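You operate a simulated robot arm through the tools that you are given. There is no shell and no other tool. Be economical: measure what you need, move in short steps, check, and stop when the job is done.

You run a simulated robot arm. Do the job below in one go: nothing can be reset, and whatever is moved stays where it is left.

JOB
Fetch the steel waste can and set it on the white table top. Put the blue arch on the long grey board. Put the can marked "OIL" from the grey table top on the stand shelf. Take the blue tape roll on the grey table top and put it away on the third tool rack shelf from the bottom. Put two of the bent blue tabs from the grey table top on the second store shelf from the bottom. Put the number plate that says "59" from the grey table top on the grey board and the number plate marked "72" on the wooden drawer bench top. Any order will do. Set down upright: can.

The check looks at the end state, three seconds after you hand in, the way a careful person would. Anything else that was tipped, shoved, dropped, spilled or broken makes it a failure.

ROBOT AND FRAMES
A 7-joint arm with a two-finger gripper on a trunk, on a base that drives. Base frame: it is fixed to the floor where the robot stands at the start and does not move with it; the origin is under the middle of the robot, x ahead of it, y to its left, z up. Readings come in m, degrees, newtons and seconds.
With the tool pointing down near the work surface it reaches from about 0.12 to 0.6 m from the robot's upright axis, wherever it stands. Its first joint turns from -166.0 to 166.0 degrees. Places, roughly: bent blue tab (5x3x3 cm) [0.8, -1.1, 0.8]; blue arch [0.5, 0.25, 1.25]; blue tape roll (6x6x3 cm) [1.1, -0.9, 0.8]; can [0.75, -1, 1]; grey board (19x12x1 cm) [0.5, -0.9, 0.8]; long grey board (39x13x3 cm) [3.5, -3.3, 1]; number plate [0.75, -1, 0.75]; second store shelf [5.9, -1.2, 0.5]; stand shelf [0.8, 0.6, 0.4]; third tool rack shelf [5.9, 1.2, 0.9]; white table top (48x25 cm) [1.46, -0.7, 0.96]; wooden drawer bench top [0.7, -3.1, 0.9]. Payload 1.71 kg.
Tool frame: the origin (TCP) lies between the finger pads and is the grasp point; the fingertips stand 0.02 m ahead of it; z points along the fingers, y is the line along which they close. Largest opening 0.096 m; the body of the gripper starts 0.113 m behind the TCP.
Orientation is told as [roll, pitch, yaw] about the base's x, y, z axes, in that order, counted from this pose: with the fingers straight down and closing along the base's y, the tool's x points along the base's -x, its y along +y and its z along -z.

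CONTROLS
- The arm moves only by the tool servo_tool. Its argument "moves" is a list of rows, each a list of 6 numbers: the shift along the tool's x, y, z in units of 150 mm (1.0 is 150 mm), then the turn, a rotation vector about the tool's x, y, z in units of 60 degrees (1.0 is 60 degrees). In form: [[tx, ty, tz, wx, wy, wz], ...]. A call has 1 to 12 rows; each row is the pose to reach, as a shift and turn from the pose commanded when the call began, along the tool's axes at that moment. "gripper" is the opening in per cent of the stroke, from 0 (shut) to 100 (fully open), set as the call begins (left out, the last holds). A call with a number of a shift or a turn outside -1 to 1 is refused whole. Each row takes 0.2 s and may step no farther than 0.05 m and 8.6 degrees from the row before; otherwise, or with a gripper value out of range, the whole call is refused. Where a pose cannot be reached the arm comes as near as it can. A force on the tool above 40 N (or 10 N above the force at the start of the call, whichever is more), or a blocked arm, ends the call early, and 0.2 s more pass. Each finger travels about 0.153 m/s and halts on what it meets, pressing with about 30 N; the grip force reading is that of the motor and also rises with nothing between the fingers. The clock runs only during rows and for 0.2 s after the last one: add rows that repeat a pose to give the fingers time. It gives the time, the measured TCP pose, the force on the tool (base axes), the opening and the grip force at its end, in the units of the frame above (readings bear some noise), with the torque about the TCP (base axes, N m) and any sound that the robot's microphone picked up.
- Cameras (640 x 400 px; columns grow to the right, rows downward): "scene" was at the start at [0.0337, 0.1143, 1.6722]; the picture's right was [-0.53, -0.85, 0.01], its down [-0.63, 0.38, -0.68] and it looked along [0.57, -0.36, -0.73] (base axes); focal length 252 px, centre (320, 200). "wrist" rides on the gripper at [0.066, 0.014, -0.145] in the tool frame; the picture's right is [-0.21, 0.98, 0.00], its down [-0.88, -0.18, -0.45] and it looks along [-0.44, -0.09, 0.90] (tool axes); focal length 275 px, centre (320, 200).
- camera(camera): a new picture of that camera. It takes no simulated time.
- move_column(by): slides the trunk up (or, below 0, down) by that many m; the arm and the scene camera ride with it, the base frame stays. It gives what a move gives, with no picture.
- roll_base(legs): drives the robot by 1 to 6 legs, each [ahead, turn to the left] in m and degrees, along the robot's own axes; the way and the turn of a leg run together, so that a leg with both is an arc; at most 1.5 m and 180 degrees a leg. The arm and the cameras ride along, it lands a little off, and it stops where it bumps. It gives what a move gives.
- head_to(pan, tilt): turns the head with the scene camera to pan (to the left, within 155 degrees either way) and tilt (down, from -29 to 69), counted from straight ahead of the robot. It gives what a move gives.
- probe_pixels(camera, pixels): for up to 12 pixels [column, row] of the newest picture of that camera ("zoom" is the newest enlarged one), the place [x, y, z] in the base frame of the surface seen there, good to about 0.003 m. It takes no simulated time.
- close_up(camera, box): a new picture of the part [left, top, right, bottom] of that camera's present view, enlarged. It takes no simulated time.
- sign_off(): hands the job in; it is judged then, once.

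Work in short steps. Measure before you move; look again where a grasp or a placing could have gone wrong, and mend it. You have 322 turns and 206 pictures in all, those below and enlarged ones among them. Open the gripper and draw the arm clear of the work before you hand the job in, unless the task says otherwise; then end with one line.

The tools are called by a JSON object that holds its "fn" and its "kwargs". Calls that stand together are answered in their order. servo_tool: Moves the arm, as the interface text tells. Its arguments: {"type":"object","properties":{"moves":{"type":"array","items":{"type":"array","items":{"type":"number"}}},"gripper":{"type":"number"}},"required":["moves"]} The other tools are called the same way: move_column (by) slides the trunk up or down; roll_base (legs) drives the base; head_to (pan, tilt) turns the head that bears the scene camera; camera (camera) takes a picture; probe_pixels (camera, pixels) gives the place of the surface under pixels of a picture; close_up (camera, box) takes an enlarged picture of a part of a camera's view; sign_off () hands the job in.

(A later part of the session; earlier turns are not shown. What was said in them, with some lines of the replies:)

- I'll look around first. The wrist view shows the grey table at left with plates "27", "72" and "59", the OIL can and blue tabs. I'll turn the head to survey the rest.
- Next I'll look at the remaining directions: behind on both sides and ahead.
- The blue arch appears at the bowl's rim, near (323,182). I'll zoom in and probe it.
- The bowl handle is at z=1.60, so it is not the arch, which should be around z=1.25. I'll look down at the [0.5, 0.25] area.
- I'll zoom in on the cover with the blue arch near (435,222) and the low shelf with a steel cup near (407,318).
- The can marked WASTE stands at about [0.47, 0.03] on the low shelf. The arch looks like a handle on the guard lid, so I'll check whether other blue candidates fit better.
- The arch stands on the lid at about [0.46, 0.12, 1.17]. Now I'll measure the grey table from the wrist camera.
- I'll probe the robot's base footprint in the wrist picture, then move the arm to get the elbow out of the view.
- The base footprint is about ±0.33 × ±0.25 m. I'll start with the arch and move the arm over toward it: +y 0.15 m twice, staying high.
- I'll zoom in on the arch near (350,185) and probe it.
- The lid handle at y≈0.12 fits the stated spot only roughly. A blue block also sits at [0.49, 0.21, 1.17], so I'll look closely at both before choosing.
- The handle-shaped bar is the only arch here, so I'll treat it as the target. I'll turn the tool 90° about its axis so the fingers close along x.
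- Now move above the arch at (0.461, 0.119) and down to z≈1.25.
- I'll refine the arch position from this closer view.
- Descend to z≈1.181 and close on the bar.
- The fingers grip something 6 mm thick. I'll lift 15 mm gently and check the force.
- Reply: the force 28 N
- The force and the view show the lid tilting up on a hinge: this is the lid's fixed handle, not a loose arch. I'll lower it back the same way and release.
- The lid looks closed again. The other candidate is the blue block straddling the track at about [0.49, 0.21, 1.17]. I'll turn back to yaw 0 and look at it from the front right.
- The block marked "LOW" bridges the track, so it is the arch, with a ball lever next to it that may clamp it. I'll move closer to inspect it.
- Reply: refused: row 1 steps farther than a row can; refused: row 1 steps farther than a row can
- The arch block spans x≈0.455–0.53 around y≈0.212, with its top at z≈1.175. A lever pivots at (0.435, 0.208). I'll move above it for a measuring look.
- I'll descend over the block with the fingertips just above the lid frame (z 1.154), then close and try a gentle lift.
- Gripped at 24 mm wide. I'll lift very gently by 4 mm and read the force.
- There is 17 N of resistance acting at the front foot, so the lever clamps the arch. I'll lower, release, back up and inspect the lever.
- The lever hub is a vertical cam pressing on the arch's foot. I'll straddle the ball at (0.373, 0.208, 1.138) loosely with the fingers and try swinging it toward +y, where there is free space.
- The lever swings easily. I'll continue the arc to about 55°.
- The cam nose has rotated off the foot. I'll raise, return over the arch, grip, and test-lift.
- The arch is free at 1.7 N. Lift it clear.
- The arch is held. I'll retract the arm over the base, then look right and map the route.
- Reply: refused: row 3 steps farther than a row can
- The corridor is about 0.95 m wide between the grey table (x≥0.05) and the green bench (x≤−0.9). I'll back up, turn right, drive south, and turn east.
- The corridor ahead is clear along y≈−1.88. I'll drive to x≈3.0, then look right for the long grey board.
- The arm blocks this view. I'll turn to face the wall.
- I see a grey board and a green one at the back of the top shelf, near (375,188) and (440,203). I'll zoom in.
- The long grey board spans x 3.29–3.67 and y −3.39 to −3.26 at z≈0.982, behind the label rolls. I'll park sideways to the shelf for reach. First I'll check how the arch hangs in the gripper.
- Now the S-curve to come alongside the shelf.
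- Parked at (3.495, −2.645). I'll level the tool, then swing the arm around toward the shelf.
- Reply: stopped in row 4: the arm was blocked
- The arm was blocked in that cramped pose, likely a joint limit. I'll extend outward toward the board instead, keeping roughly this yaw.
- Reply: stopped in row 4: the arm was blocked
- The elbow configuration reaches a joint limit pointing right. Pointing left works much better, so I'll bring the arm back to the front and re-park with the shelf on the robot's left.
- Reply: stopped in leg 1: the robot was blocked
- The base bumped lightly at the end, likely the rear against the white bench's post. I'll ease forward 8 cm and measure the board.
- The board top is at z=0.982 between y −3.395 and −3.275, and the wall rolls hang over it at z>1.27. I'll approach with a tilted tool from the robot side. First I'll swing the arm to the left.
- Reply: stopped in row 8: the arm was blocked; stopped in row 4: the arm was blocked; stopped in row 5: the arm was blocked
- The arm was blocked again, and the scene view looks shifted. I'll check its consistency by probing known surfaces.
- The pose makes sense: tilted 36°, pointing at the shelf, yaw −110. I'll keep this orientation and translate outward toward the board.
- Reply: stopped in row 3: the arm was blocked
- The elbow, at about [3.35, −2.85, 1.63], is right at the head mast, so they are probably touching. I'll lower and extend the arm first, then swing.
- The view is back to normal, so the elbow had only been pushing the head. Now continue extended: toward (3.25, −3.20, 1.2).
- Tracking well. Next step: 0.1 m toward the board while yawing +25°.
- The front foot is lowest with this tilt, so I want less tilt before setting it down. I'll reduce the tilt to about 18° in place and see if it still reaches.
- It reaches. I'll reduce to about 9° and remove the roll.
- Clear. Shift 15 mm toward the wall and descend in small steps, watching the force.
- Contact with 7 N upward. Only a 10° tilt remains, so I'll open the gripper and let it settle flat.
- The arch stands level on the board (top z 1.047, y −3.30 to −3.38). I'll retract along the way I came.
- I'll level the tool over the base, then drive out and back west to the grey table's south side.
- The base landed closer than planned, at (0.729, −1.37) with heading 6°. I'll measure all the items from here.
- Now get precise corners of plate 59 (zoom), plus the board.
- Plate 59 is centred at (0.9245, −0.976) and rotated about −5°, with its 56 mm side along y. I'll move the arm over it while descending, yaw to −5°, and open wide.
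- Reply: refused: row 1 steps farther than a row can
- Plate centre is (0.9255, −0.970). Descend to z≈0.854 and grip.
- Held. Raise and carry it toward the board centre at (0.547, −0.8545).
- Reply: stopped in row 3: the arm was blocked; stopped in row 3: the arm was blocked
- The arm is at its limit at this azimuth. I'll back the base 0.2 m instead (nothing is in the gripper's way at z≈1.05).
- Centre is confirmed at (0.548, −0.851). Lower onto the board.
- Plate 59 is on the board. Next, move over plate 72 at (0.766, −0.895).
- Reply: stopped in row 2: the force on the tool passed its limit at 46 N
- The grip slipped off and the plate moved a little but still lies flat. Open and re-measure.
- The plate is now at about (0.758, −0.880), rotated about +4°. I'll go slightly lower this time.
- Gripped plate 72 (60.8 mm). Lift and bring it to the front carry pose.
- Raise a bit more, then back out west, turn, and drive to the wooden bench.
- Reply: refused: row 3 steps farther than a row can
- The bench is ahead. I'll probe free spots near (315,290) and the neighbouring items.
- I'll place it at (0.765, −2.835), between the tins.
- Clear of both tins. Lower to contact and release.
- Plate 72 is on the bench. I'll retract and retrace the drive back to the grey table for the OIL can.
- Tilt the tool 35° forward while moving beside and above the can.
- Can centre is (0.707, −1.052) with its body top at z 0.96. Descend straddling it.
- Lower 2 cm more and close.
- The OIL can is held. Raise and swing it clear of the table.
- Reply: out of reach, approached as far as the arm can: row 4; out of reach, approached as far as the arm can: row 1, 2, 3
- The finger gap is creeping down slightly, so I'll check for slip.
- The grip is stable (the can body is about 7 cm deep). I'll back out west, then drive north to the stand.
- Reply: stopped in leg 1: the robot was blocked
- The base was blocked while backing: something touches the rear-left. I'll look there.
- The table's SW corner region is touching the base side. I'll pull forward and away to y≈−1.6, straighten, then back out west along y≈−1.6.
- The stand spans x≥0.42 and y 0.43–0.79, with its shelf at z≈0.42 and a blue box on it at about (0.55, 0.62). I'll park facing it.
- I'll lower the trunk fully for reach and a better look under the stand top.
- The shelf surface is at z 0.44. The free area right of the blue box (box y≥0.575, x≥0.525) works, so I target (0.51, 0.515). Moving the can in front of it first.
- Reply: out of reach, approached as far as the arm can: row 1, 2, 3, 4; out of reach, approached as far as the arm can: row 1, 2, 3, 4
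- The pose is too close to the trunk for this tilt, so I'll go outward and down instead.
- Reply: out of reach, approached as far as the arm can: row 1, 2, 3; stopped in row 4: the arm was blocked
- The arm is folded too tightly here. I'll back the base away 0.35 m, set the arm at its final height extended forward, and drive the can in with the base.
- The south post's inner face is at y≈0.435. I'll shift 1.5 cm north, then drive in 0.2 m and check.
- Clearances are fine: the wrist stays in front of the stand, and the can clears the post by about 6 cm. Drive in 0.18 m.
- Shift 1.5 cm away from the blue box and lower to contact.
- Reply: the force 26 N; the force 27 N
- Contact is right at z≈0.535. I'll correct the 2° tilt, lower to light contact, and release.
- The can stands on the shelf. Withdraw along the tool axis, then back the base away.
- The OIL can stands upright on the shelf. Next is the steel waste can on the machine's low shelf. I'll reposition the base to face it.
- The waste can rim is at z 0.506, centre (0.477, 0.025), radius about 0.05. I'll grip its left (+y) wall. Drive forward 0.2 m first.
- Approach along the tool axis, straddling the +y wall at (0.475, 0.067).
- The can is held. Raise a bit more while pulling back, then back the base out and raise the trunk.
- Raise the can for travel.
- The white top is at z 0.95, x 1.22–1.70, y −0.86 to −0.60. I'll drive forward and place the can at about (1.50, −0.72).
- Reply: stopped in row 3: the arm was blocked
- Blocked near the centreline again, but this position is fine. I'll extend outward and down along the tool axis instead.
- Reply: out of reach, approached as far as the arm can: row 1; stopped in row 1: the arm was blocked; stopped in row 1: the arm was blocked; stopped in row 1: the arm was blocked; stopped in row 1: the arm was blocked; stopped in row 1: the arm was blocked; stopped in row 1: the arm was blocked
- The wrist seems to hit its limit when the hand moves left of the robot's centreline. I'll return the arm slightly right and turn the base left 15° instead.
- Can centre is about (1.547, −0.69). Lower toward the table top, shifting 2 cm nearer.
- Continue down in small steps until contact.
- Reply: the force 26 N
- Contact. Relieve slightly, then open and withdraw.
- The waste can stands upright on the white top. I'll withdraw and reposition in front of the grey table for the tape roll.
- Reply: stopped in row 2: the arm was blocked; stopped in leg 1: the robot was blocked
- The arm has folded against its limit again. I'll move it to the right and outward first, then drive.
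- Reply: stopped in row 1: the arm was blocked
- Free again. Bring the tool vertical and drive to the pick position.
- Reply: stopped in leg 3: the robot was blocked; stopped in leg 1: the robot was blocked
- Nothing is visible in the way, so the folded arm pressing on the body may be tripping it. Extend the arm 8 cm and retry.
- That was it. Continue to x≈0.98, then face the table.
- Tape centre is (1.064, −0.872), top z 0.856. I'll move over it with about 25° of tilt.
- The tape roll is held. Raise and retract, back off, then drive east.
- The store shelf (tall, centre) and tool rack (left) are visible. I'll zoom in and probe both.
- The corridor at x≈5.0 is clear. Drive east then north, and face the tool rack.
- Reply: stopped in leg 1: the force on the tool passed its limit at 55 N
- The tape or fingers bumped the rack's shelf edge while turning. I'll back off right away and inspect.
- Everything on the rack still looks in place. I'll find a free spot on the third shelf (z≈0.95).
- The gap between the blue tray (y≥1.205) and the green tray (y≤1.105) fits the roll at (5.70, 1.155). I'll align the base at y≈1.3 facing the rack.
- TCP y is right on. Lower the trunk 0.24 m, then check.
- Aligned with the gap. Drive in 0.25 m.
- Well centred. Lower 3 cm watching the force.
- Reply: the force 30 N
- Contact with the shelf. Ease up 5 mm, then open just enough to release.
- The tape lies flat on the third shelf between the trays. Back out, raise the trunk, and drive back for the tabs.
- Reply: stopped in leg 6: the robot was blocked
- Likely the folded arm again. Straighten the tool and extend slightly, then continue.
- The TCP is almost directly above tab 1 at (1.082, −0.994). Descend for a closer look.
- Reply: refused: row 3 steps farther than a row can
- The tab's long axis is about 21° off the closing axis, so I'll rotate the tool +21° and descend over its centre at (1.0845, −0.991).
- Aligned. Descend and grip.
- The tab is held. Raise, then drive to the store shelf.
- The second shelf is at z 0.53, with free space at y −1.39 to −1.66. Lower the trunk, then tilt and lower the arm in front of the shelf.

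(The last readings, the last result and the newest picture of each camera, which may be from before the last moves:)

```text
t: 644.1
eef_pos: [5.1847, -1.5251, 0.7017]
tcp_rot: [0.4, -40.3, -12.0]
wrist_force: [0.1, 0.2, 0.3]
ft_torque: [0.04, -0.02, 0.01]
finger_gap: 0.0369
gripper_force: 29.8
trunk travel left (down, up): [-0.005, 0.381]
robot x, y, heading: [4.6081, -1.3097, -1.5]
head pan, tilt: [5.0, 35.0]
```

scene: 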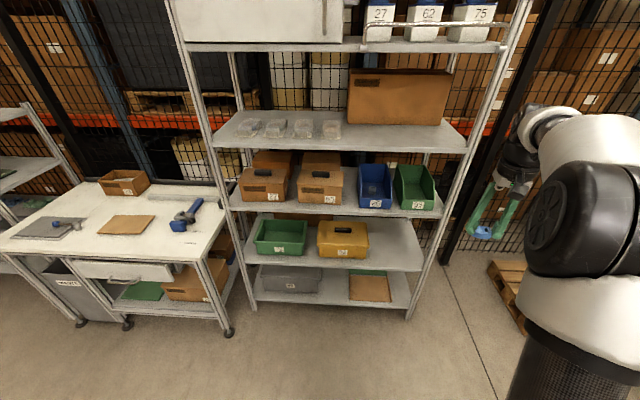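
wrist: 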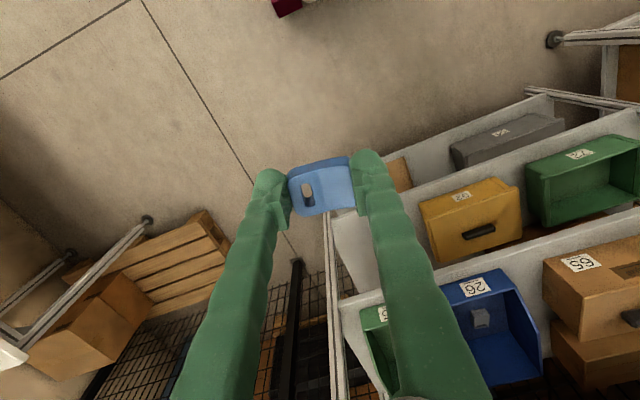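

{"fn": "servo_tool", "kwargs": {"moves": [[0.11, 0, 0.18, 0, 0, 0], [0.22, 0, 0.36, 0, 0, 0], [0.33, 0, 0.54, 0, 0, 0], [0.44, 0, 0.72, 0, 0, 0]]}}

{"fn": "roll_base", "kwargs": {"legs": [[0.35, 0]]}}

{"fn": "camera", "kwargs": {"camera": "wrist"}}

```text
t: 645.1
eef_pos: [5.2041, -1.5306, 0.5788]
tcp_rot: [0.4, -40.4, -12.1]
wrist_force: [-0.9, -0.5, 0.8]
ft_torque: [0.04, 0.04, -0.01]
finger_gap: 0.0368
gripper_force: 29.9
trunk travel left (down, up): [-0.005, 0.381]
robot x, y, heading: [4.611, -1.3124, -1.3]
head pan, tilt: [5.0, 35.0]
```

```text
t: 647.5
eef_pos: [5.5509, -1.5309, 0.5782]
tcp_rot: [0.4, -40.1, -11.5]
wrist_force: [-0.8, -0.3, -0.5]
ft_torque: [-0.01, -0.04, 0.01]
finger_gap: 0.0366
gripper_force: 29.2
trunk travel left (down, up): [-0.005, 0.381]
robot x, y, heading: [4.9505, -1.3166, -0.8]
head pan, tilt: [5.0, 35.0]
```

```text
33 pictures are left
```

wrist: 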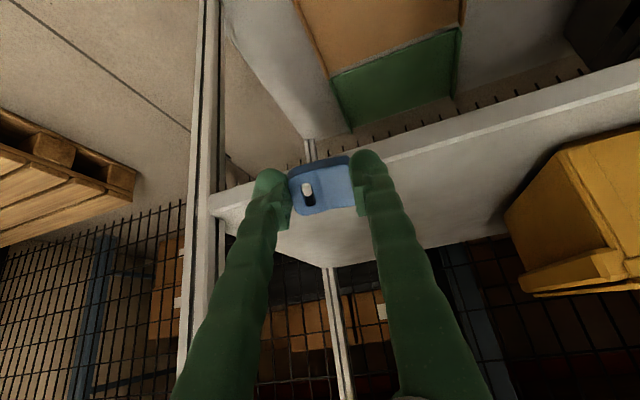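

Clear of the post. Drive in 0.2 m.

{"fn": "roll_base", "kwargs": {"legs": [[0.2, 0]]}}

{"fn": "servo_tool", "kwargs": {"moves": [[0.03, 0, 0.04, 0, 0, 0], [0.06, 0, 0.08, 0, 0, 0], [0.09, 0, 0.12, 0, 0, 0]]}}

{"fn": "camera", "kwargs": {"camera": "wrist"}}

```text
t: 649.1
eef_pos: [5.7448, -1.5385, 0.5878]
tcp_rot: [0.7, -41.1, -11.9]
wrist_force: [-0.5, -0.5, 0.9]
ft_torque: [-0.01, -0.01, -0.01]
finger_gap: 0.0365
gripper_force: 30.0
trunk travel left (down, up): [-0.005, 0.381]
robot x, y, heading: [5.1585, -1.3201, -1.2]
head pan, tilt: [5.0, 35.0]
```

```text
t: 650.0
eef_pos: [5.7398, -1.5381, 0.5755]
tcp_rot: [0.9, -42.0, -12.1]
wrist_force: [0.2, 0.1, 0.1]
ft_torque: [-0.01, 0.0, 0.01]
finger_gap: 0.0363
gripper_force: 30.0
trunk travel left (down, up): [-0.005, 0.381]
robot x, y, heading: [5.1582, -1.3224, -1.2]
head pan, tilt: [5.0, 35.0]
```

```text
32 pictures are left
```

wrist: 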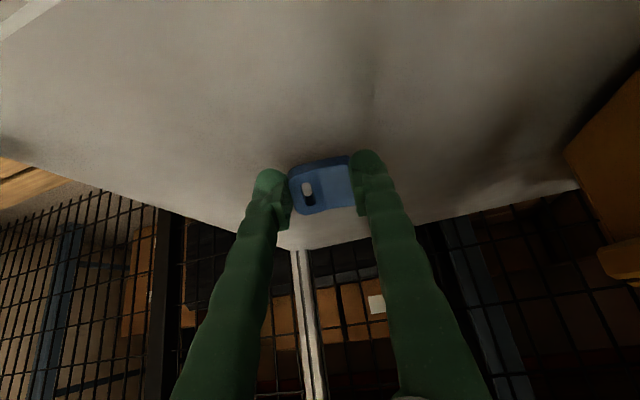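

Over the shelf. Lower until contact.

{"fn": "servo_tool", "kwargs": {"moves": [[0.03, 0, 0.05, 0, 0, 0], [0.06, 0, 0.1, 0, 0, 0], [0.09, 0, 0.14, 0, 0, 0]]}}

```text
t: 650.8
eef_pos: [5.7434, -1.5393, 0.5531]
tcp_rot: [0.7, -42.5, -12.2]
wrist_force: [-7.5, 1.3, 28.2]
ft_torque: [-0.06, -0.17, -0.03]
finger_gap: 0.0388
gripper_force: 29.5
trunk travel left (down, up): [-0.005, 0.381]
robot x, y, heading: [5.1606, -1.3219, -1.2]
head pan, tilt: [5.0, 35.0]
```

Contact. Ease off, open, and withdraw.

{"fn": "servo_tool", "kwargs": {"moves": [[-0.02, 0, -0.03, 0, 0, 0]]}}

{"fn": "servo_tool", "kwargs": {"moves": [[0, 0, 0, 0, 0, 0], [0, 0, 0, 0, 0, 0]], "gripper": 70}}

{"fn": "servo_tool", "kwargs": {"moves": [[-0.05, 0, -0.15, 0, 0, 0], [-0.1, 0, -0.35, 0, 0, 0]]}}

{"fn": "camera", "kwargs": {"camera": "wrist"}}

```text
t: 651.1
eef_pos: [5.7405, -1.5381, 0.5543]
tcp_rot: [1.0, -41.7, -12.2]
wrist_force: [-0.7, -0.4, 0.8]
ft_torque: [0.0, -0.02, 0.03]
finger_gap: 0.0375
gripper_force: 29.8
trunk travel left (down, up): [-0.005, 0.381]
robot x, y, heading: [5.1588, -1.3239, -1.3]
head pan, tilt: [5.0, 35.0]
```

```text
t: 651.8
eef_pos: [5.7414, -1.5384, 0.5558]
tcp_rot: [0.9, -42.0, -12.1]
wrist_force: [1.3, -0.9, 0.6]
ft_torque: [0.0, -0.03, 0.01]
finger_gap: 0.0671
gripper_force: 0.1
trunk travel left (down, up): [-0.005, 0.381]
robot x, y, heading: [5.1582, -1.3228, -1.4]
head pan, tilt: [5.0, 35.0]
```

```text
t: 652.4
eef_pos: [5.7172, -1.5374, 0.603]
tcp_rot: [1.0, -42.0, -12.2]
wrist_force: [-0.4, -0.8, 0.0]
ft_torque: [0.02, 0.03, -0.04]
finger_gap: 0.0672
gripper_force: 0.0
trunk travel left (down, up): [-0.005, 0.381]
robot x, y, heading: [5.1596, -1.3232, -1.2]
head pan, tilt: [5.0, 35.0]
```

```text
31 pictures are left
```

wrist: 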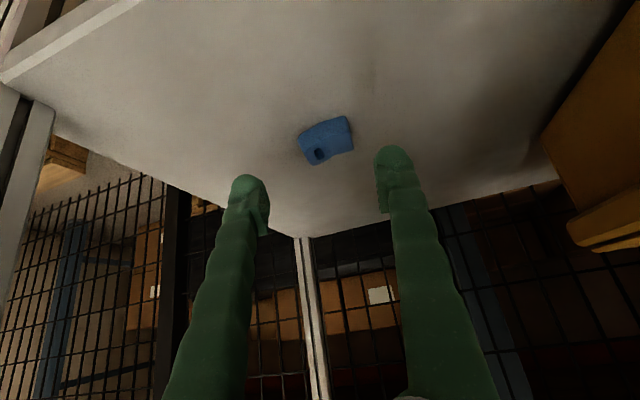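

Tab 1 is on the shelf. Back out, raise, and straighten the tool.

{"fn": "roll_base", "kwargs": {"legs": [[-0.55, 0]]}}

{"fn": "move_column", "kwargs": {"by": 0.27}}

{"fn": "servo_tool", "kwargs": {"moves": [[-0.14, 0, -0.2, 0, 0.1, 0], [-0.28, 0, -0.4, 0, 0.2, 0], [-0.42, 0, -0.6, 0, 0.3, 0], [-0.56, 0, -0.8, 0, 0.4, 0], [-0.65, 0, -1, 0, 0.5, 0]], "gripper": 100}}

{"fn": "servo_tool", "kwargs": {"moves": [[-0.1, 0, -0.25, 0, 0.07, 0], [-0.2, 0, -0.5, 0, 0.14, 0], [-0.25, 0, -0.75, 0, 0.2, 0], [-0.3, 0, -1, 0, 0.2, 0]]}}

```text
t: 655.7
eef_pos: [5.1746, -1.5226, 0.6046]
tcp_rot: [1.0, -42.0, -11.5]
wrist_force: [-0.1, 0.2, -0.9]
ft_torque: [0.01, -0.02, 0.01]
finger_gap: 0.0671
gripper_force: 0.2
trunk travel left (down, up): [-0.005, 0.381]
robot x, y, heading: [4.615, -1.3146, -0.5]
head pan, tilt: [5.0, 35.0]
```

```text
t: 658.4
eef_pos: [5.1652, -1.523, 0.8824]
tcp_rot: [1.3, -42.9, -11.7]
wrist_force: [0.2, 0.7, 0.3]
ft_torque: [0.0, -0.03, 0.02]
finger_gap: 0.0672
gripper_force: 0.1
trunk travel left (down, up): [-0.275, 0.111]
robot x, y, heading: [4.6164, -1.3128, -0.5]
head pan, tilt: [5.0, 35.0]
```

```text
t: 659.6
eef_pos: [5.1345, -1.5207, 1.06]
tcp_rot: [0.9, -12.7, -11.1]
wrist_force: [0.1, 0.5, -0.4]
ft_torque: [-0.01, -0.02, 0.01]
finger_gap: 0.0957
gripper_force: 0.0
trunk travel left (down, up): [-0.275, 0.111]
robot x, y, heading: [4.6106, -1.3097, -0.5]
head pan, tilt: [5.0, 35.0]
```

```text
t: 660.6
eef_pos: [5.1474, -1.5248, 1.2137]
tcp_rot: [0.7, -0.9, -10.9]
wrist_force: [0.1, 0.0, -0.1]
ft_torque: [-0.01, -0.01, -0.01]
finger_gap: 0.0958
gripper_force: 0.0
trunk travel left (down, up): [-0.275, 0.111]
robot x, y, heading: [4.6154, -1.3126, -0.6]
head pan, tilt: [5.0, 35.0]
```

{"fn": "servo_tool", "kwargs": {"moves": [[-0.25, 0, 0, 0, 0, 0], [-0.45, 0, -0.1, 0, 0, 0]]}}

{"fn": "roll_base", "kwargs": {"legs": [[0, -89.4], [0.6, 0], [0, -90], [1.5, 0], [1.5, 0], [0.75, 0]]}}

```text
t: 661.2
eef_pos: [5.2119, -1.5368, 1.2303]
tcp_rot: [0.8, -0.8, -10.8]
wrist_force: [0.2, 0.2, -1.1]
ft_torque: [0.03, 0.03, -0.03]
finger_gap: 0.0959
gripper_force: 0.2
trunk travel left (down, up): [-0.275, 0.111]
robot x, y, heading: [4.616, -1.3156, -0.4]
head pan, tilt: [5.0, 35.0]
```

```text
t: 692.7
eef_pos: [0.2987, -1.7527, 1.2301]
tcp_rot: [0.8, -0.9, 168.3]
wrist_force: [-0.3, 0.6, -0.2]
ft_torque: [0.01, -0.02, -0.03]
finger_gap: 0.0959
gripper_force: 0.0
trunk travel left (down, up): [-0.275, 0.111]
robot x, y, heading: [0.8918, -1.9863, 178.8]
head pan, tilt: [5.0, 35.0]
```

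{"fn": "roll_base", "kwargs": {"legs": [[0.08, 0], [0, -88.8], [0.4, 0]]}}

{"fn": "camera", "kwargs": {"camera": "wrist"}}

```text
t: 700.5
eef_pos: [1.0225, -0.9887, 1.2393]
tcp_rot: [0.9, -1.6, 80.3]
wrist_force: [-0.4, -0.3, 0.0]
ft_torque: [-0.04, -0.02, 0.01]
finger_gap: 0.0961
gripper_force: 0.0
trunk travel left (down, up): [-0.275, 0.111]
robot x, y, heading: [0.8151, -1.572, 90.9]
head pan, tilt: [5.0, 35.0]
```

```text
30 pictures are left
```

wrist: 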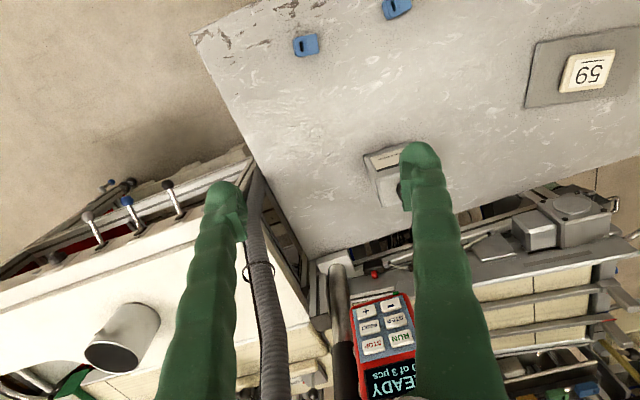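

{"fn": "servo_tool", "kwargs": {"moves": [[0.2, 0.02, 0.2, 0, 0.01, 0], [0.4, 0.04, 0.4, 0, 0.02, 0], [0.57, 0.04, 0.65, 0, 0.027, 0], [0.57, 0.04, 0.95, 0, 0.027, 0]], "gripper": 70}}

{"fn": "servo_tool", "kwargs": {"moves": [[0, 0, 0.2, 0, 0, 0], [0, 0, 0.45, 0, 0, 0]]}}

{"fn": "camera", "kwargs": {"camera": "wrist"}}

```text
t: 701.5
eef_pos: [1.0003, -1.0819, 1.1026]
tcp_rot: [1.1, -0.9, 80.2]
wrist_force: [-0.4, 0.3, -0.9]
ft_torque: [-0.05, 0.01, -0.02]
finger_gap: 0.0674
gripper_force: 0.1
trunk travel left (down, up): [-0.275, 0.111]
robot x, y, heading: [0.8118, -1.5759, 90.7]
head pan, tilt: [5.0, 35.0]
```

```text
t: 702.1
eef_pos: [0.9984, -1.0823, 1.0366]
tcp_rot: [1.2, -0.9, 80.3]
wrist_force: [-0.4, -0.5, 0.4]
ft_torque: [-0.02, 0.03, 0.0]
finger_gap: 0.0672
gripper_force: 0.1
trunk travel left (down, up): [-0.275, 0.111]
robot x, y, heading: [0.8159, -1.5709, 90.8]
head pan, tilt: [5.0, 35.0]
```

```text
29 pictures are left
```

wrist: 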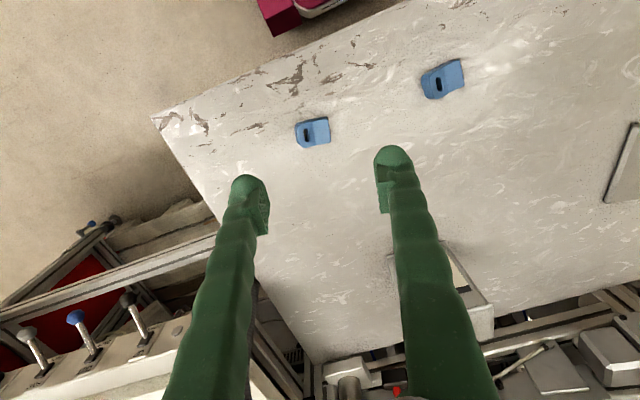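

{"fn": "probe_pixels", "kwargs": {"camera": "wrist", "pixels": [[300, 130], [326, 126], [312, 122], [313, 142], [318, 131]]}}

```text
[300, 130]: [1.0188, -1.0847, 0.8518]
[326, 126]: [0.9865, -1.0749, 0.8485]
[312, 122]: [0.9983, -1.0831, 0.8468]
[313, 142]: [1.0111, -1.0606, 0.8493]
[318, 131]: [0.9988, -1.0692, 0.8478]
```

{"fn": "servo_tool", "kwargs": {"moves": [[-0.03, -0.02, 0.3, -0.02, 0.015, 0], [-0.06, -0.03, 0.6, -0.02, 0.015, 0], [-0.06, -0.03, 0.9, -0.02, 0.015, 0]]}}

{"fn": "camera", "kwargs": {"camera": "wrist"}}

```text
t: 702.9
eef_pos: [1.0021, -1.0697, 0.899]
tcp_rot: [2.4, 0.0, 80.2]
wrist_force: [0.6, 0.1, 0.4]
ft_torque: [-0.02, 0.02, 0.01]
finger_gap: 0.0673
gripper_force: 0.1
trunk travel left (down, up): [-0.275, 0.111]
robot x, y, heading: [0.8135, -1.5724, 90.9]
head pan, tilt: [5.0, 35.0]
```

```text
28 pictures are left
```

wrist: 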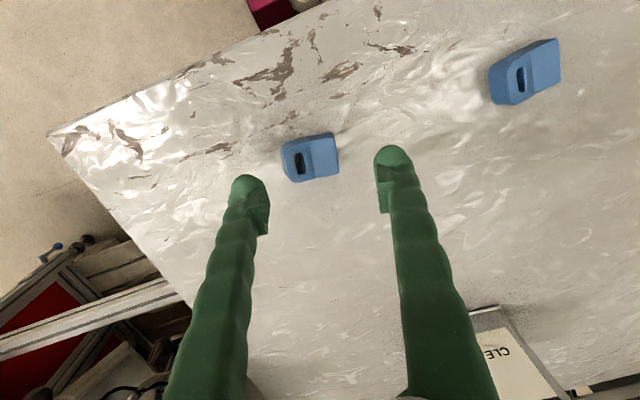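

{"fn": "servo_tool", "kwargs": {"moves": [[0.01, -0.035, 0.13, 0.04, 0, 0], [0.015, -0.035, 0.25, 0.04, 0, 0], [0.015, -0.035, 0.32, 0.04, 0, 0]]}}

{"fn": "servo_tool", "kwargs": {"moves": [[0, 0, 0, 0, 0, 0], [0, 0, 0, 0, 0, 0], [0, 0, 0, 0, 0, 0]], "gripper": 0}}

{"fn": "servo_tool", "kwargs": {"moves": [[0, 0, -0.3, 0, 0, 0], [0, 0, -0.6, 0, 0, 0], [0, 0, -0.9, 0, 0, 0]]}}

{"fn": "camera", "kwargs": {"camera": "wrist"}}

```text
t: 703.7
eef_pos: [1.0052, -1.0764, 0.8514]
tcp_rot: [-0.1, 0.0, 80.3]
wrist_force: [-0.7, -0.1, -0.1]
ft_torque: [-0.02, -0.01, 0.0]
finger_gap: 0.0669
gripper_force: 0.1
trunk travel left (down, up): [-0.275, 0.111]
robot x, y, heading: [0.8168, -1.5772, 90.9]
head pan, tilt: [5.0, 35.0]
```

```text
t: 704.5
eef_pos: [1.0055, -1.0759, 0.8515]
tcp_rot: [0.0, 0.0, 80.2]
wrist_force: [-0.3, -0.4, 0.4]
ft_torque: [0.01, 0.0, 0.02]
finger_gap: 0.0395
gripper_force: 29.8
trunk travel left (down, up): [-0.275, 0.111]
robot x, y, heading: [0.812, -1.5743, 90.7]
head pan, tilt: [5.0, 35.0]
```

```text
t: 705.3
eef_pos: [1.0056, -1.0775, 0.9896]
tcp_rot: [-0.1, -0.2, 80.3]
wrist_force: [0.3, -1.0, 0.6]
ft_torque: [0.04, -0.01, -0.01]
finger_gap: 0.0394
gripper_force: 29.8
trunk travel left (down, up): [-0.275, 0.111]
robot x, y, heading: [0.8137, -1.5717, 90.9]
head pan, tilt: [5.0, 35.0]
```

```text
27 pictures are left
```

wrist: 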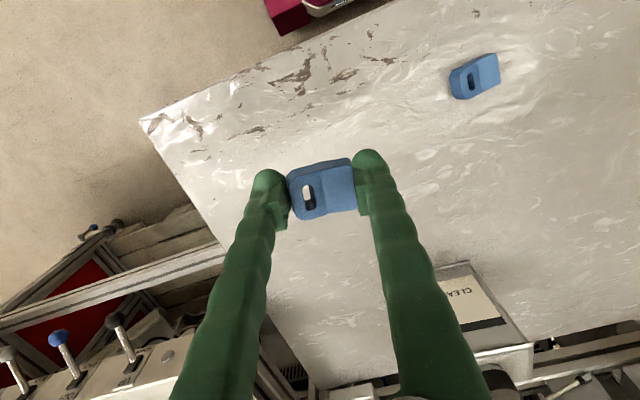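

Tab 2 is held. Raise, extend a little, and drive back to the store shelf.

{"fn": "servo_tool", "kwargs": {"moves": [[-0.15, 0, -0.25, 0, 0, 0], [-0.3, 0, -0.5, 0, 0, 0], [-0.45, 0, -0.75, 0, 0, 0], [-0.55, 0, -0.98, 0, 0, 0]]}}

{"fn": "servo_tool", "kwargs": {"moves": [[-0.05, -0.05, -0.3, 0, 0, 0], [-0.1, -0.1, -0.6, 0, 0, 0], [-0.1, -0.1, -0.7, 0, 0, 0]]}}

{"fn": "roll_base", "kwargs": {"legs": [[-0.35, 0], [0, -89], [1.5, 0], [1.5, 0], [0.8, 0]]}}

```text
t: 706.3
eef_pos: [1.0204, -0.9933, 1.1339]
tcp_rot: [-0.1, 0.0, 80.3]
wrist_force: [0.2, -0.7, -0.5]
ft_torque: [-0.02, 0.0, 0.03]
finger_gap: 0.0389
gripper_force: 30.4
trunk travel left (down, up): [-0.275, 0.111]
robot x, y, heading: [0.8181, -1.5741, 90.8]
head pan, tilt: [5.0, 35.0]
```

```text
t: 707.1
eef_pos: [1.0351, -0.9836, 1.2398]
tcp_rot: [-0.1, 0.0, 80.4]
wrist_force: [-0.4, -0.6, -0.7]
ft_torque: [0.06, 0.0, 0.01]
finger_gap: 0.0392
gripper_force: 30.2
trunk travel left (down, up): [-0.275, 0.111]
robot x, y, heading: [0.8114, -1.573, 90.8]
head pan, tilt: [5.0, 35.0]
```

```text
t: 725.8
eef_pos: [3.7798, -1.8727, 1.2444]
tcp_rot: [-0.1, -0.6, -5.0]
wrist_force: [0.3, 0.4, 0.2]
ft_torque: [-0.02, -0.02, -0.05]
finger_gap: 0.0378
gripper_force: 30.2
trunk travel left (down, up): [-0.275, 0.111]
robot x, y, heading: [3.1842, -1.695, 5.8]
head pan, tilt: [5.0, 35.0]
stopped in leg 4: the robot was blocked; the commanded pose is now the measured one
```

Blocked: the heading drifted left and the base may have touched the trolley near (3.5, −1.4). I'll look.

{"fn": "head_to", "kwargs": {"pan": 35, "tilt": 55}}

{"fn": "camera", "kwargs": {"camera": "scene"}}

```text
t: 726.8
eef_pos: [3.7824, -1.8731, 1.2435]
tcp_rot: [-0.2, -0.6, -5.0]
wrist_force: [-0.7, -0.2, -0.6]
ft_torque: [-0.01, -0.12, 0.01]
finger_gap: 0.0378
gripper_force: 29.9
trunk travel left (down, up): [-0.275, 0.111]
robot x, y, heading: [3.1811, -1.7008, 5.6]
head pan, tilt: [35.0, 55.0]
```

```text
26 pictures are left
```

scene: 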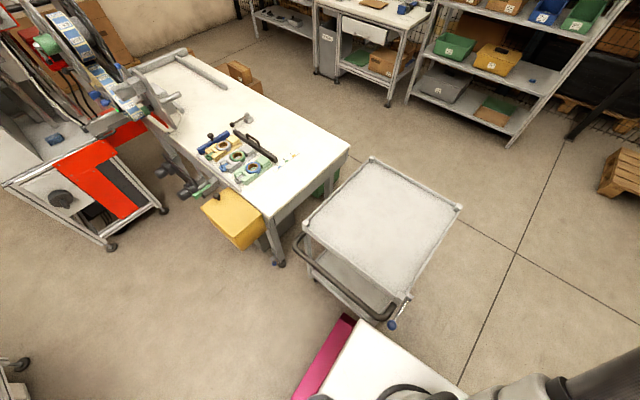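

{"fn": "probe_pixels", "kwargs": {"camera": "scene", "pixels": [[306, 230], [373, 162], [457, 208], [405, 293], [390, 322], [385, 308], [345, 330], [295, 240]]}}

```text
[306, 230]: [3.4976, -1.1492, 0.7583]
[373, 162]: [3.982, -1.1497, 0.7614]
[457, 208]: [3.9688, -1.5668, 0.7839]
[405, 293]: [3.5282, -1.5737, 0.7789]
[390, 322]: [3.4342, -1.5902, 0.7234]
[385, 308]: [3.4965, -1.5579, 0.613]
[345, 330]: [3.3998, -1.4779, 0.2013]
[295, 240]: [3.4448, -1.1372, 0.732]
```

The trolley looks square and essentially where it was. I'll back off, go around on the south side, and continue.

{"fn": "roll_base", "kwargs": {"legs": [[-0.3, 0], [0, -36], [0.5, 0], [0, 30.5]]}}

```text
t: 735.4
eef_pos: [3.8813, -2.2347, 1.2483]
tcp_rot: [-0.1, -0.8, -11.9]
wrist_force: [-0.9, -0.1, 0.8]
ft_torque: [0.04, 0.02, -0.04]
finger_gap: 0.0371
gripper_force: 30.2
trunk travel left (down, up): [-0.275, 0.111]
robot x, y, heading: [3.3152, -1.992, -1.5]
head pan, tilt: [35.0, 55.0]
```

{"fn": "roll_base", "kwargs": {"legs": [[1.3, 0], [0, 91.5], [0.77, 0], [0, -90]]}}

{"fn": "camera", "kwargs": {"camera": "wrist"}}

```text
t: 755.6
eef_pos: [5.1983, -1.5135, 1.2568]
tcp_rot: [0.0, -1.7, -13.9]
wrist_force: [0.1, -0.3, -0.1]
ft_torque: [-0.03, -0.02, 0.0]
finger_gap: 0.0363
gripper_force: 30.4
trunk travel left (down, up): [-0.275, 0.111]
robot x, y, heading: [4.6599, -1.2478, -3.3]
head pan, tilt: [35.0, 55.0]
```

```text
25 pictures are left
```

wrist: 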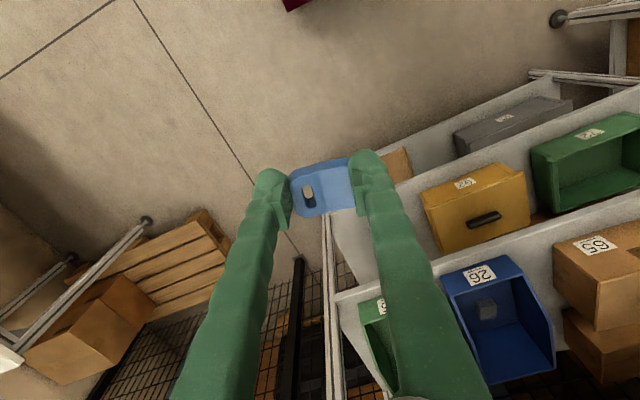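

Correct the heading and repeat the lowering sequence, targeting y≈−1.45.

{"fn": "roll_base", "kwargs": {"legs": [[0, 3.3]]}}

{"fn": "move_column", "kwargs": {"by": -0.27}}

{"fn": "servo_tool", "kwargs": {"moves": [[-0.05, 0, 0.25, 0, -0.1, 0], [-0.1, 0.02, 0.5, 0, -0.2, 0], [-0.15, 0.05, 0.75, 0, -0.32, 0], [-0.2, 0.08, 1, 0, -0.44, 0]]}}

{"fn": "servo_tool", "kwargs": {"moves": [[0.12, 0, 0.22, 0, -0.05, 0], [0.24, 0, 0.44, 0, -0.1, 0], [0.36, 0, 0.66, 0, -0.15, 0], [0.48, 0, 0.88, 0, -0.2, 0]]}}

```text
t: 756.4
eef_pos: [5.1948, -1.482, 1.2659]
tcp_rot: [0.3, -2.6, -10.5]
wrist_force: [0.4, -0.3, -0.9]
ft_torque: [-0.01, 0.06, 0.01]
finger_gap: 0.0363
gripper_force: 29.9
trunk travel left (down, up): [-0.275, 0.111]
robot x, y, heading: [4.6589, -1.2524, 0.3]
head pan, tilt: [35.0, 55.0]
```

```text
t: 759.2
eef_pos: [5.1751, -1.4818, 1.0061]
tcp_rot: [0.5, -3.5, -10.5]
wrist_force: [-0.8, 0.1, 0.6]
ft_torque: [0.02, -0.01, 0.04]
finger_gap: 0.0363
gripper_force: 30.3
trunk travel left (down, up): [-0.005, 0.381]
robot x, y, heading: [4.6619, -1.2471, 0.2]
head pan, tilt: [35.0, 55.0]
```

```text
t: 760.2
eef_pos: [5.215, -1.4762, 0.8551]
tcp_rot: [0.5, -29.9, -10.8]
wrist_force: [0.0, 0.0, -0.3]
ft_torque: [0.0, 0.0, 0.02]
finger_gap: 0.0363
gripper_force: 29.4
trunk travel left (down, up): [-0.005, 0.381]
robot x, y, heading: [4.6604, -1.249, 0.2]
head pan, tilt: [35.0, 55.0]
```

```text
t: 761.2
eef_pos: [5.2226, -1.4749, 0.7062]
tcp_rot: [0.6, -42.0, -10.8]
wrist_force: [-0.1, 0.4, 0.2]
ft_torque: [0.01, 0.0, 0.0]
finger_gap: 0.0357
gripper_force: 29.9
trunk travel left (down, up): [-0.005, 0.381]
robot x, y, heading: [4.6596, -1.2492, 0.1]
head pan, tilt: [35.0, 55.0]
```

{"fn": "servo_tool", "kwargs": {"moves": [[0.11, 0.04, 0.18, 0, 0, 0], [0.22, 0.08, 0.36, 0, 0, 0], [0.33, 0.13, 0.54, 0, 0, 0], [0.42, 0.17, 0.7, 0, 0, 0]]}}

{"fn": "roll_base", "kwargs": {"legs": [[0.32, 0]]}}

{"fn": "camera", "kwargs": {"camera": "wrist"}}

```text
t: 762.2
eef_pos: [5.2463, -1.4515, 0.5855]
tcp_rot: [0.6, -41.9, -10.8]
wrist_force: [-0.4, 0.3, -0.6]
ft_torque: [0.0, 0.01, 0.02]
finger_gap: 0.0358
gripper_force: 30.4
trunk travel left (down, up): [-0.005, 0.381]
robot x, y, heading: [4.6593, -1.2495, -0.2]
head pan, tilt: [35.0, 55.0]
```

```text
t: 764.4
eef_pos: [5.5665, -1.4543, 0.5851]
tcp_rot: [0.6, -42.0, -11.0]
wrist_force: [1.3, 0.0, 0.3]
ft_torque: [0.0, -0.01, 0.01]
finger_gap: 0.0358
gripper_force: 29.6
trunk travel left (down, up): [-0.005, 0.381]
robot x, y, heading: [4.9802, -1.2518, 0.0]
head pan, tilt: [35.0, 55.0]
```

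```text
24 pictures are left
```

wrist: 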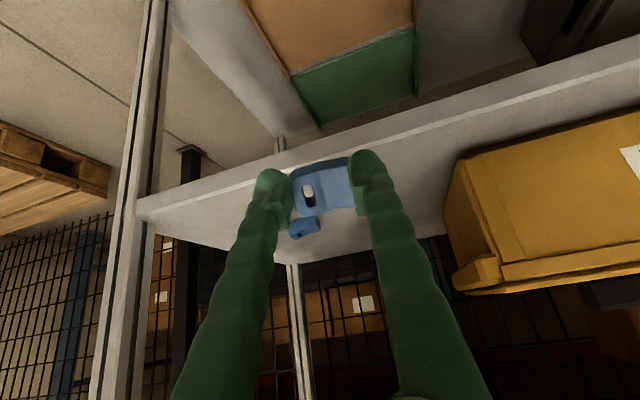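

{"fn": "probe_pixels", "kwargs": {"camera": "wrist", "pixels": [[303, 225], [312, 225], [295, 232], [460, 190]]}}

```text
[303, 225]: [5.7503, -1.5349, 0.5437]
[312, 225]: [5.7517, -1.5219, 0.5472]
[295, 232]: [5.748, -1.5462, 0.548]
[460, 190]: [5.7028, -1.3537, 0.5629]
```

Tab 1 is at y≈−1.535, so y≈−1.45 is clear of it and of the yellow box. Drive in 0.15 m and lower.

{"fn": "roll_base", "kwargs": {"legs": [[0.15, 0]]}}

{"fn": "servo_tool", "kwargs": {"moves": [[0.03, 0.03, 0.04, 0, 0, 0], [0.06, 0.03, 0.08, 0, 0, 0], [0.09, 0.03, 0.13, 0, 0, 0]]}}

{"fn": "camera", "kwargs": {"camera": "wrist"}}

```text
t: 765.8
eef_pos: [5.7069, -1.4488, 0.596]
tcp_rot: [0.9, -42.8, -10.8]
wrist_force: [-0.8, 0.3, 1.3]
ft_torque: [0.02, 0.0, 0.01]
finger_gap: 0.0358
gripper_force: 29.6
trunk travel left (down, up): [-0.005, 0.381]
robot x, y, heading: [5.1289, -1.2471, 0.2]
head pan, tilt: [35.0, 55.0]
```

```text
t: 766.6
eef_pos: [5.7057, -1.4444, 0.5821]
tcp_rot: [1.0, -43.7, -11.0]
wrist_force: [0.6, -0.3, -0.7]
ft_torque: [0.02, 0.01, 0.02]
finger_gap: 0.0358
gripper_force: 29.8
trunk travel left (down, up): [-0.005, 0.381]
robot x, y, heading: [5.1297, -1.2491, 0.4]
head pan, tilt: [35.0, 55.0]
```

```text
23 pictures are left
```

wrist: 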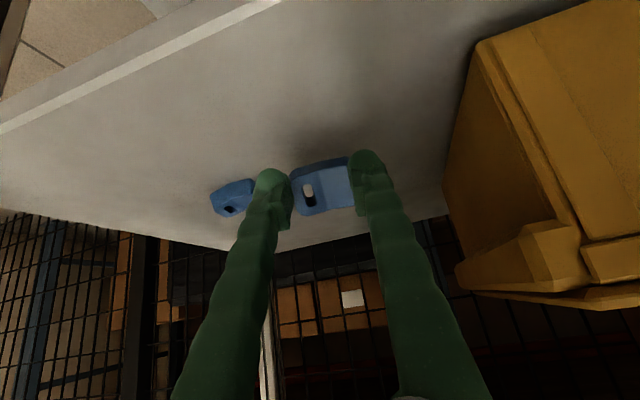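

Tab 1 is close to the left finger, so shift 1.5 cm away, lower to contact, and open only partially.

{"fn": "servo_tool", "kwargs": {"moves": [[0.03, 0.1, 0.05, 0, 0, 0], [0.06, 0.1, 0.1, 0, 0, 0], [0.09, 0.1, 0.14, 0, 0, 0], [0.11, 0.1, 0.17, 0, 0, 0]]}}

```text
t: 767.6
eef_pos: [5.7122, -1.4282, 0.5563]
tcp_rot: [1.2, -44.1, -10.9]
wrist_force: [-10.4, 5.1, 32.2]
ft_torque: [-0.04, -0.2, 0.03]
finger_gap: 0.0369
gripper_force: 30.4
trunk travel left (down, up): [-0.005, 0.381]
robot x, y, heading: [5.1267, -1.2475, 0.3]
head pan, tilt: [35.0, 55.0]
```

{"fn": "servo_tool", "kwargs": {"moves": [[-0.02, 0, -0.03, 0, 0, 0]]}}

{"fn": "servo_tool", "kwargs": {"moves": [[0, 0, 0, 0, 0, 0], [0, 0, 0, 0, 0, 0]], "gripper": 57}}

{"fn": "servo_tool", "kwargs": {"moves": [[-0.05, 0, -0.15, 0, 0, 0], [-0.1, 0, -0.4, 0, 0, 0]]}}

{"fn": "camera", "kwargs": {"camera": "wrist"}}

```text
t: 768.0
eef_pos: [5.7099, -1.4304, 0.5561]
tcp_rot: [1.1, -43.6, -11.0]
wrist_force: [2.8, 1.1, 8.9]
ft_torque: [0.05, -0.18, 0.01]
finger_gap: 0.0365
gripper_force: 30.4
trunk travel left (down, up): [-0.005, 0.381]
robot x, y, heading: [5.1267, -1.2485, 0.5]
head pan, tilt: [35.0, 55.0]
```

```text
t: 768.6
eef_pos: [5.7104, -1.4303, 0.5562]
tcp_rot: [1.1, -43.6, -11.1]
wrist_force: [-0.2, -0.4, 0.3]
ft_torque: [0.01, 0.0, -0.02]
finger_gap: 0.0546
gripper_force: 0.0
trunk travel left (down, up): [-0.005, 0.381]
robot x, y, heading: [5.1323, -1.2483, 0.3]
head pan, tilt: [35.0, 55.0]
```

```text
t: 769.2
eef_pos: [5.6811, -1.4244, 0.6106]
tcp_rot: [1.1, -43.7, -11.0]
wrist_force: [-0.4, -0.1, -0.7]
ft_torque: [0.03, -0.03, -0.03]
finger_gap: 0.0545
gripper_force: 0.0
trunk travel left (down, up): [-0.005, 0.381]
robot x, y, heading: [5.1272, -1.2478, 0.3]
head pan, tilt: [35.0, 55.0]
```

```text
22 pictures are left
```

wrist: 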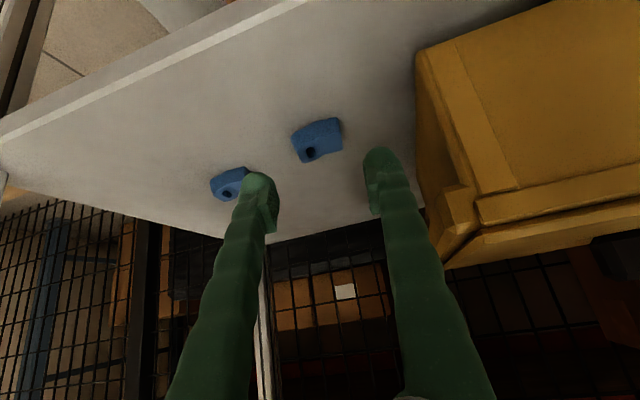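

Both tabs lie on the second shelf. Back the robot out clear, open the gripper, and take a final look.

{"fn": "roll_base", "kwargs": {"legs": [[-0.55, 0]]}}

{"fn": "servo_tool", "kwargs": {"moves": [[0, 0, 0, 0, 0, 0], [0, 0, 0, 0, 0, 0]], "gripper": 100}}

{"fn": "head_to", "kwargs": {"pan": 15, "tilt": 30}}

{"fn": "camera", "kwargs": {"camera": "scene"}}

```text
t: 772.6
eef_pos: [5.1302, -1.4299, 0.6097]
tcp_rot: [1.1, -43.7, -11.2]
wrist_force: [-0.3, 0.4, 0.5]
ft_torque: [0.01, -0.02, 0.02]
finger_gap: 0.0546
gripper_force: 0.0
trunk travel left (down, up): [-0.005, 0.381]
robot x, y, heading: [4.5828, -1.2512, 0.2]
head pan, tilt: [35.0, 55.0]
```

```text
t: 773.2
eef_pos: [5.1208, -1.4285, 0.619]
tcp_rot: [1.4, -44.6, -11.4]
wrist_force: [-0.7, 0.4, -0.5]
ft_torque: [-0.01, 0.03, 0.0]
finger_gap: 0.0961
gripper_force: 0.1
trunk travel left (down, up): [-0.005, 0.381]
robot x, y, heading: [4.5806, -1.2498, 0.1]
head pan, tilt: [35.0, 55.0]
```

```text
t: 774.1
eef_pos: [5.1199, -1.429, 0.6175]
tcp_rot: [1.3, -44.4, -11.4]
wrist_force: [-1.6, 0.4, -0.3]
ft_torque: [0.02, -0.03, -0.01]
finger_gap: 0.0962
gripper_force: 0.0
trunk travel left (down, up): [-0.005, 0.381]
robot x, y, heading: [4.5784, -1.2493, -0.1]
head pan, tilt: [15.0, 30.0]
```

```text
21 pictures are left
```

scene: 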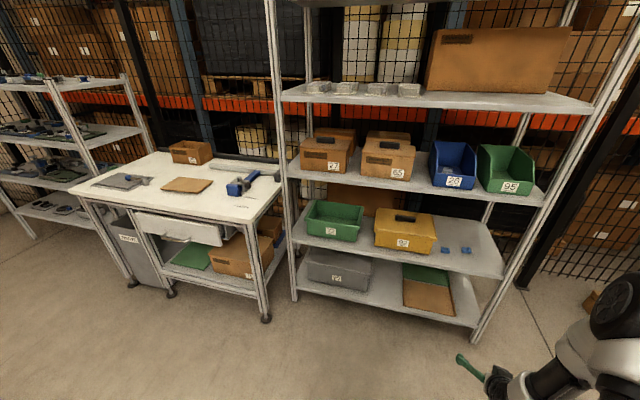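

The final look shows both blue tabs on the second store shelf. The other items were each checked as they were placed, so I'm handing in.

{"fn": "sign_off", "kwargs": {}}

```text
The job is handed in.
```

I placed all eight items, saw each in its place after release, and handed the job in; the arch's cam lever is still swung open, and the robot bumped the tool rack and trolley with no visible change.
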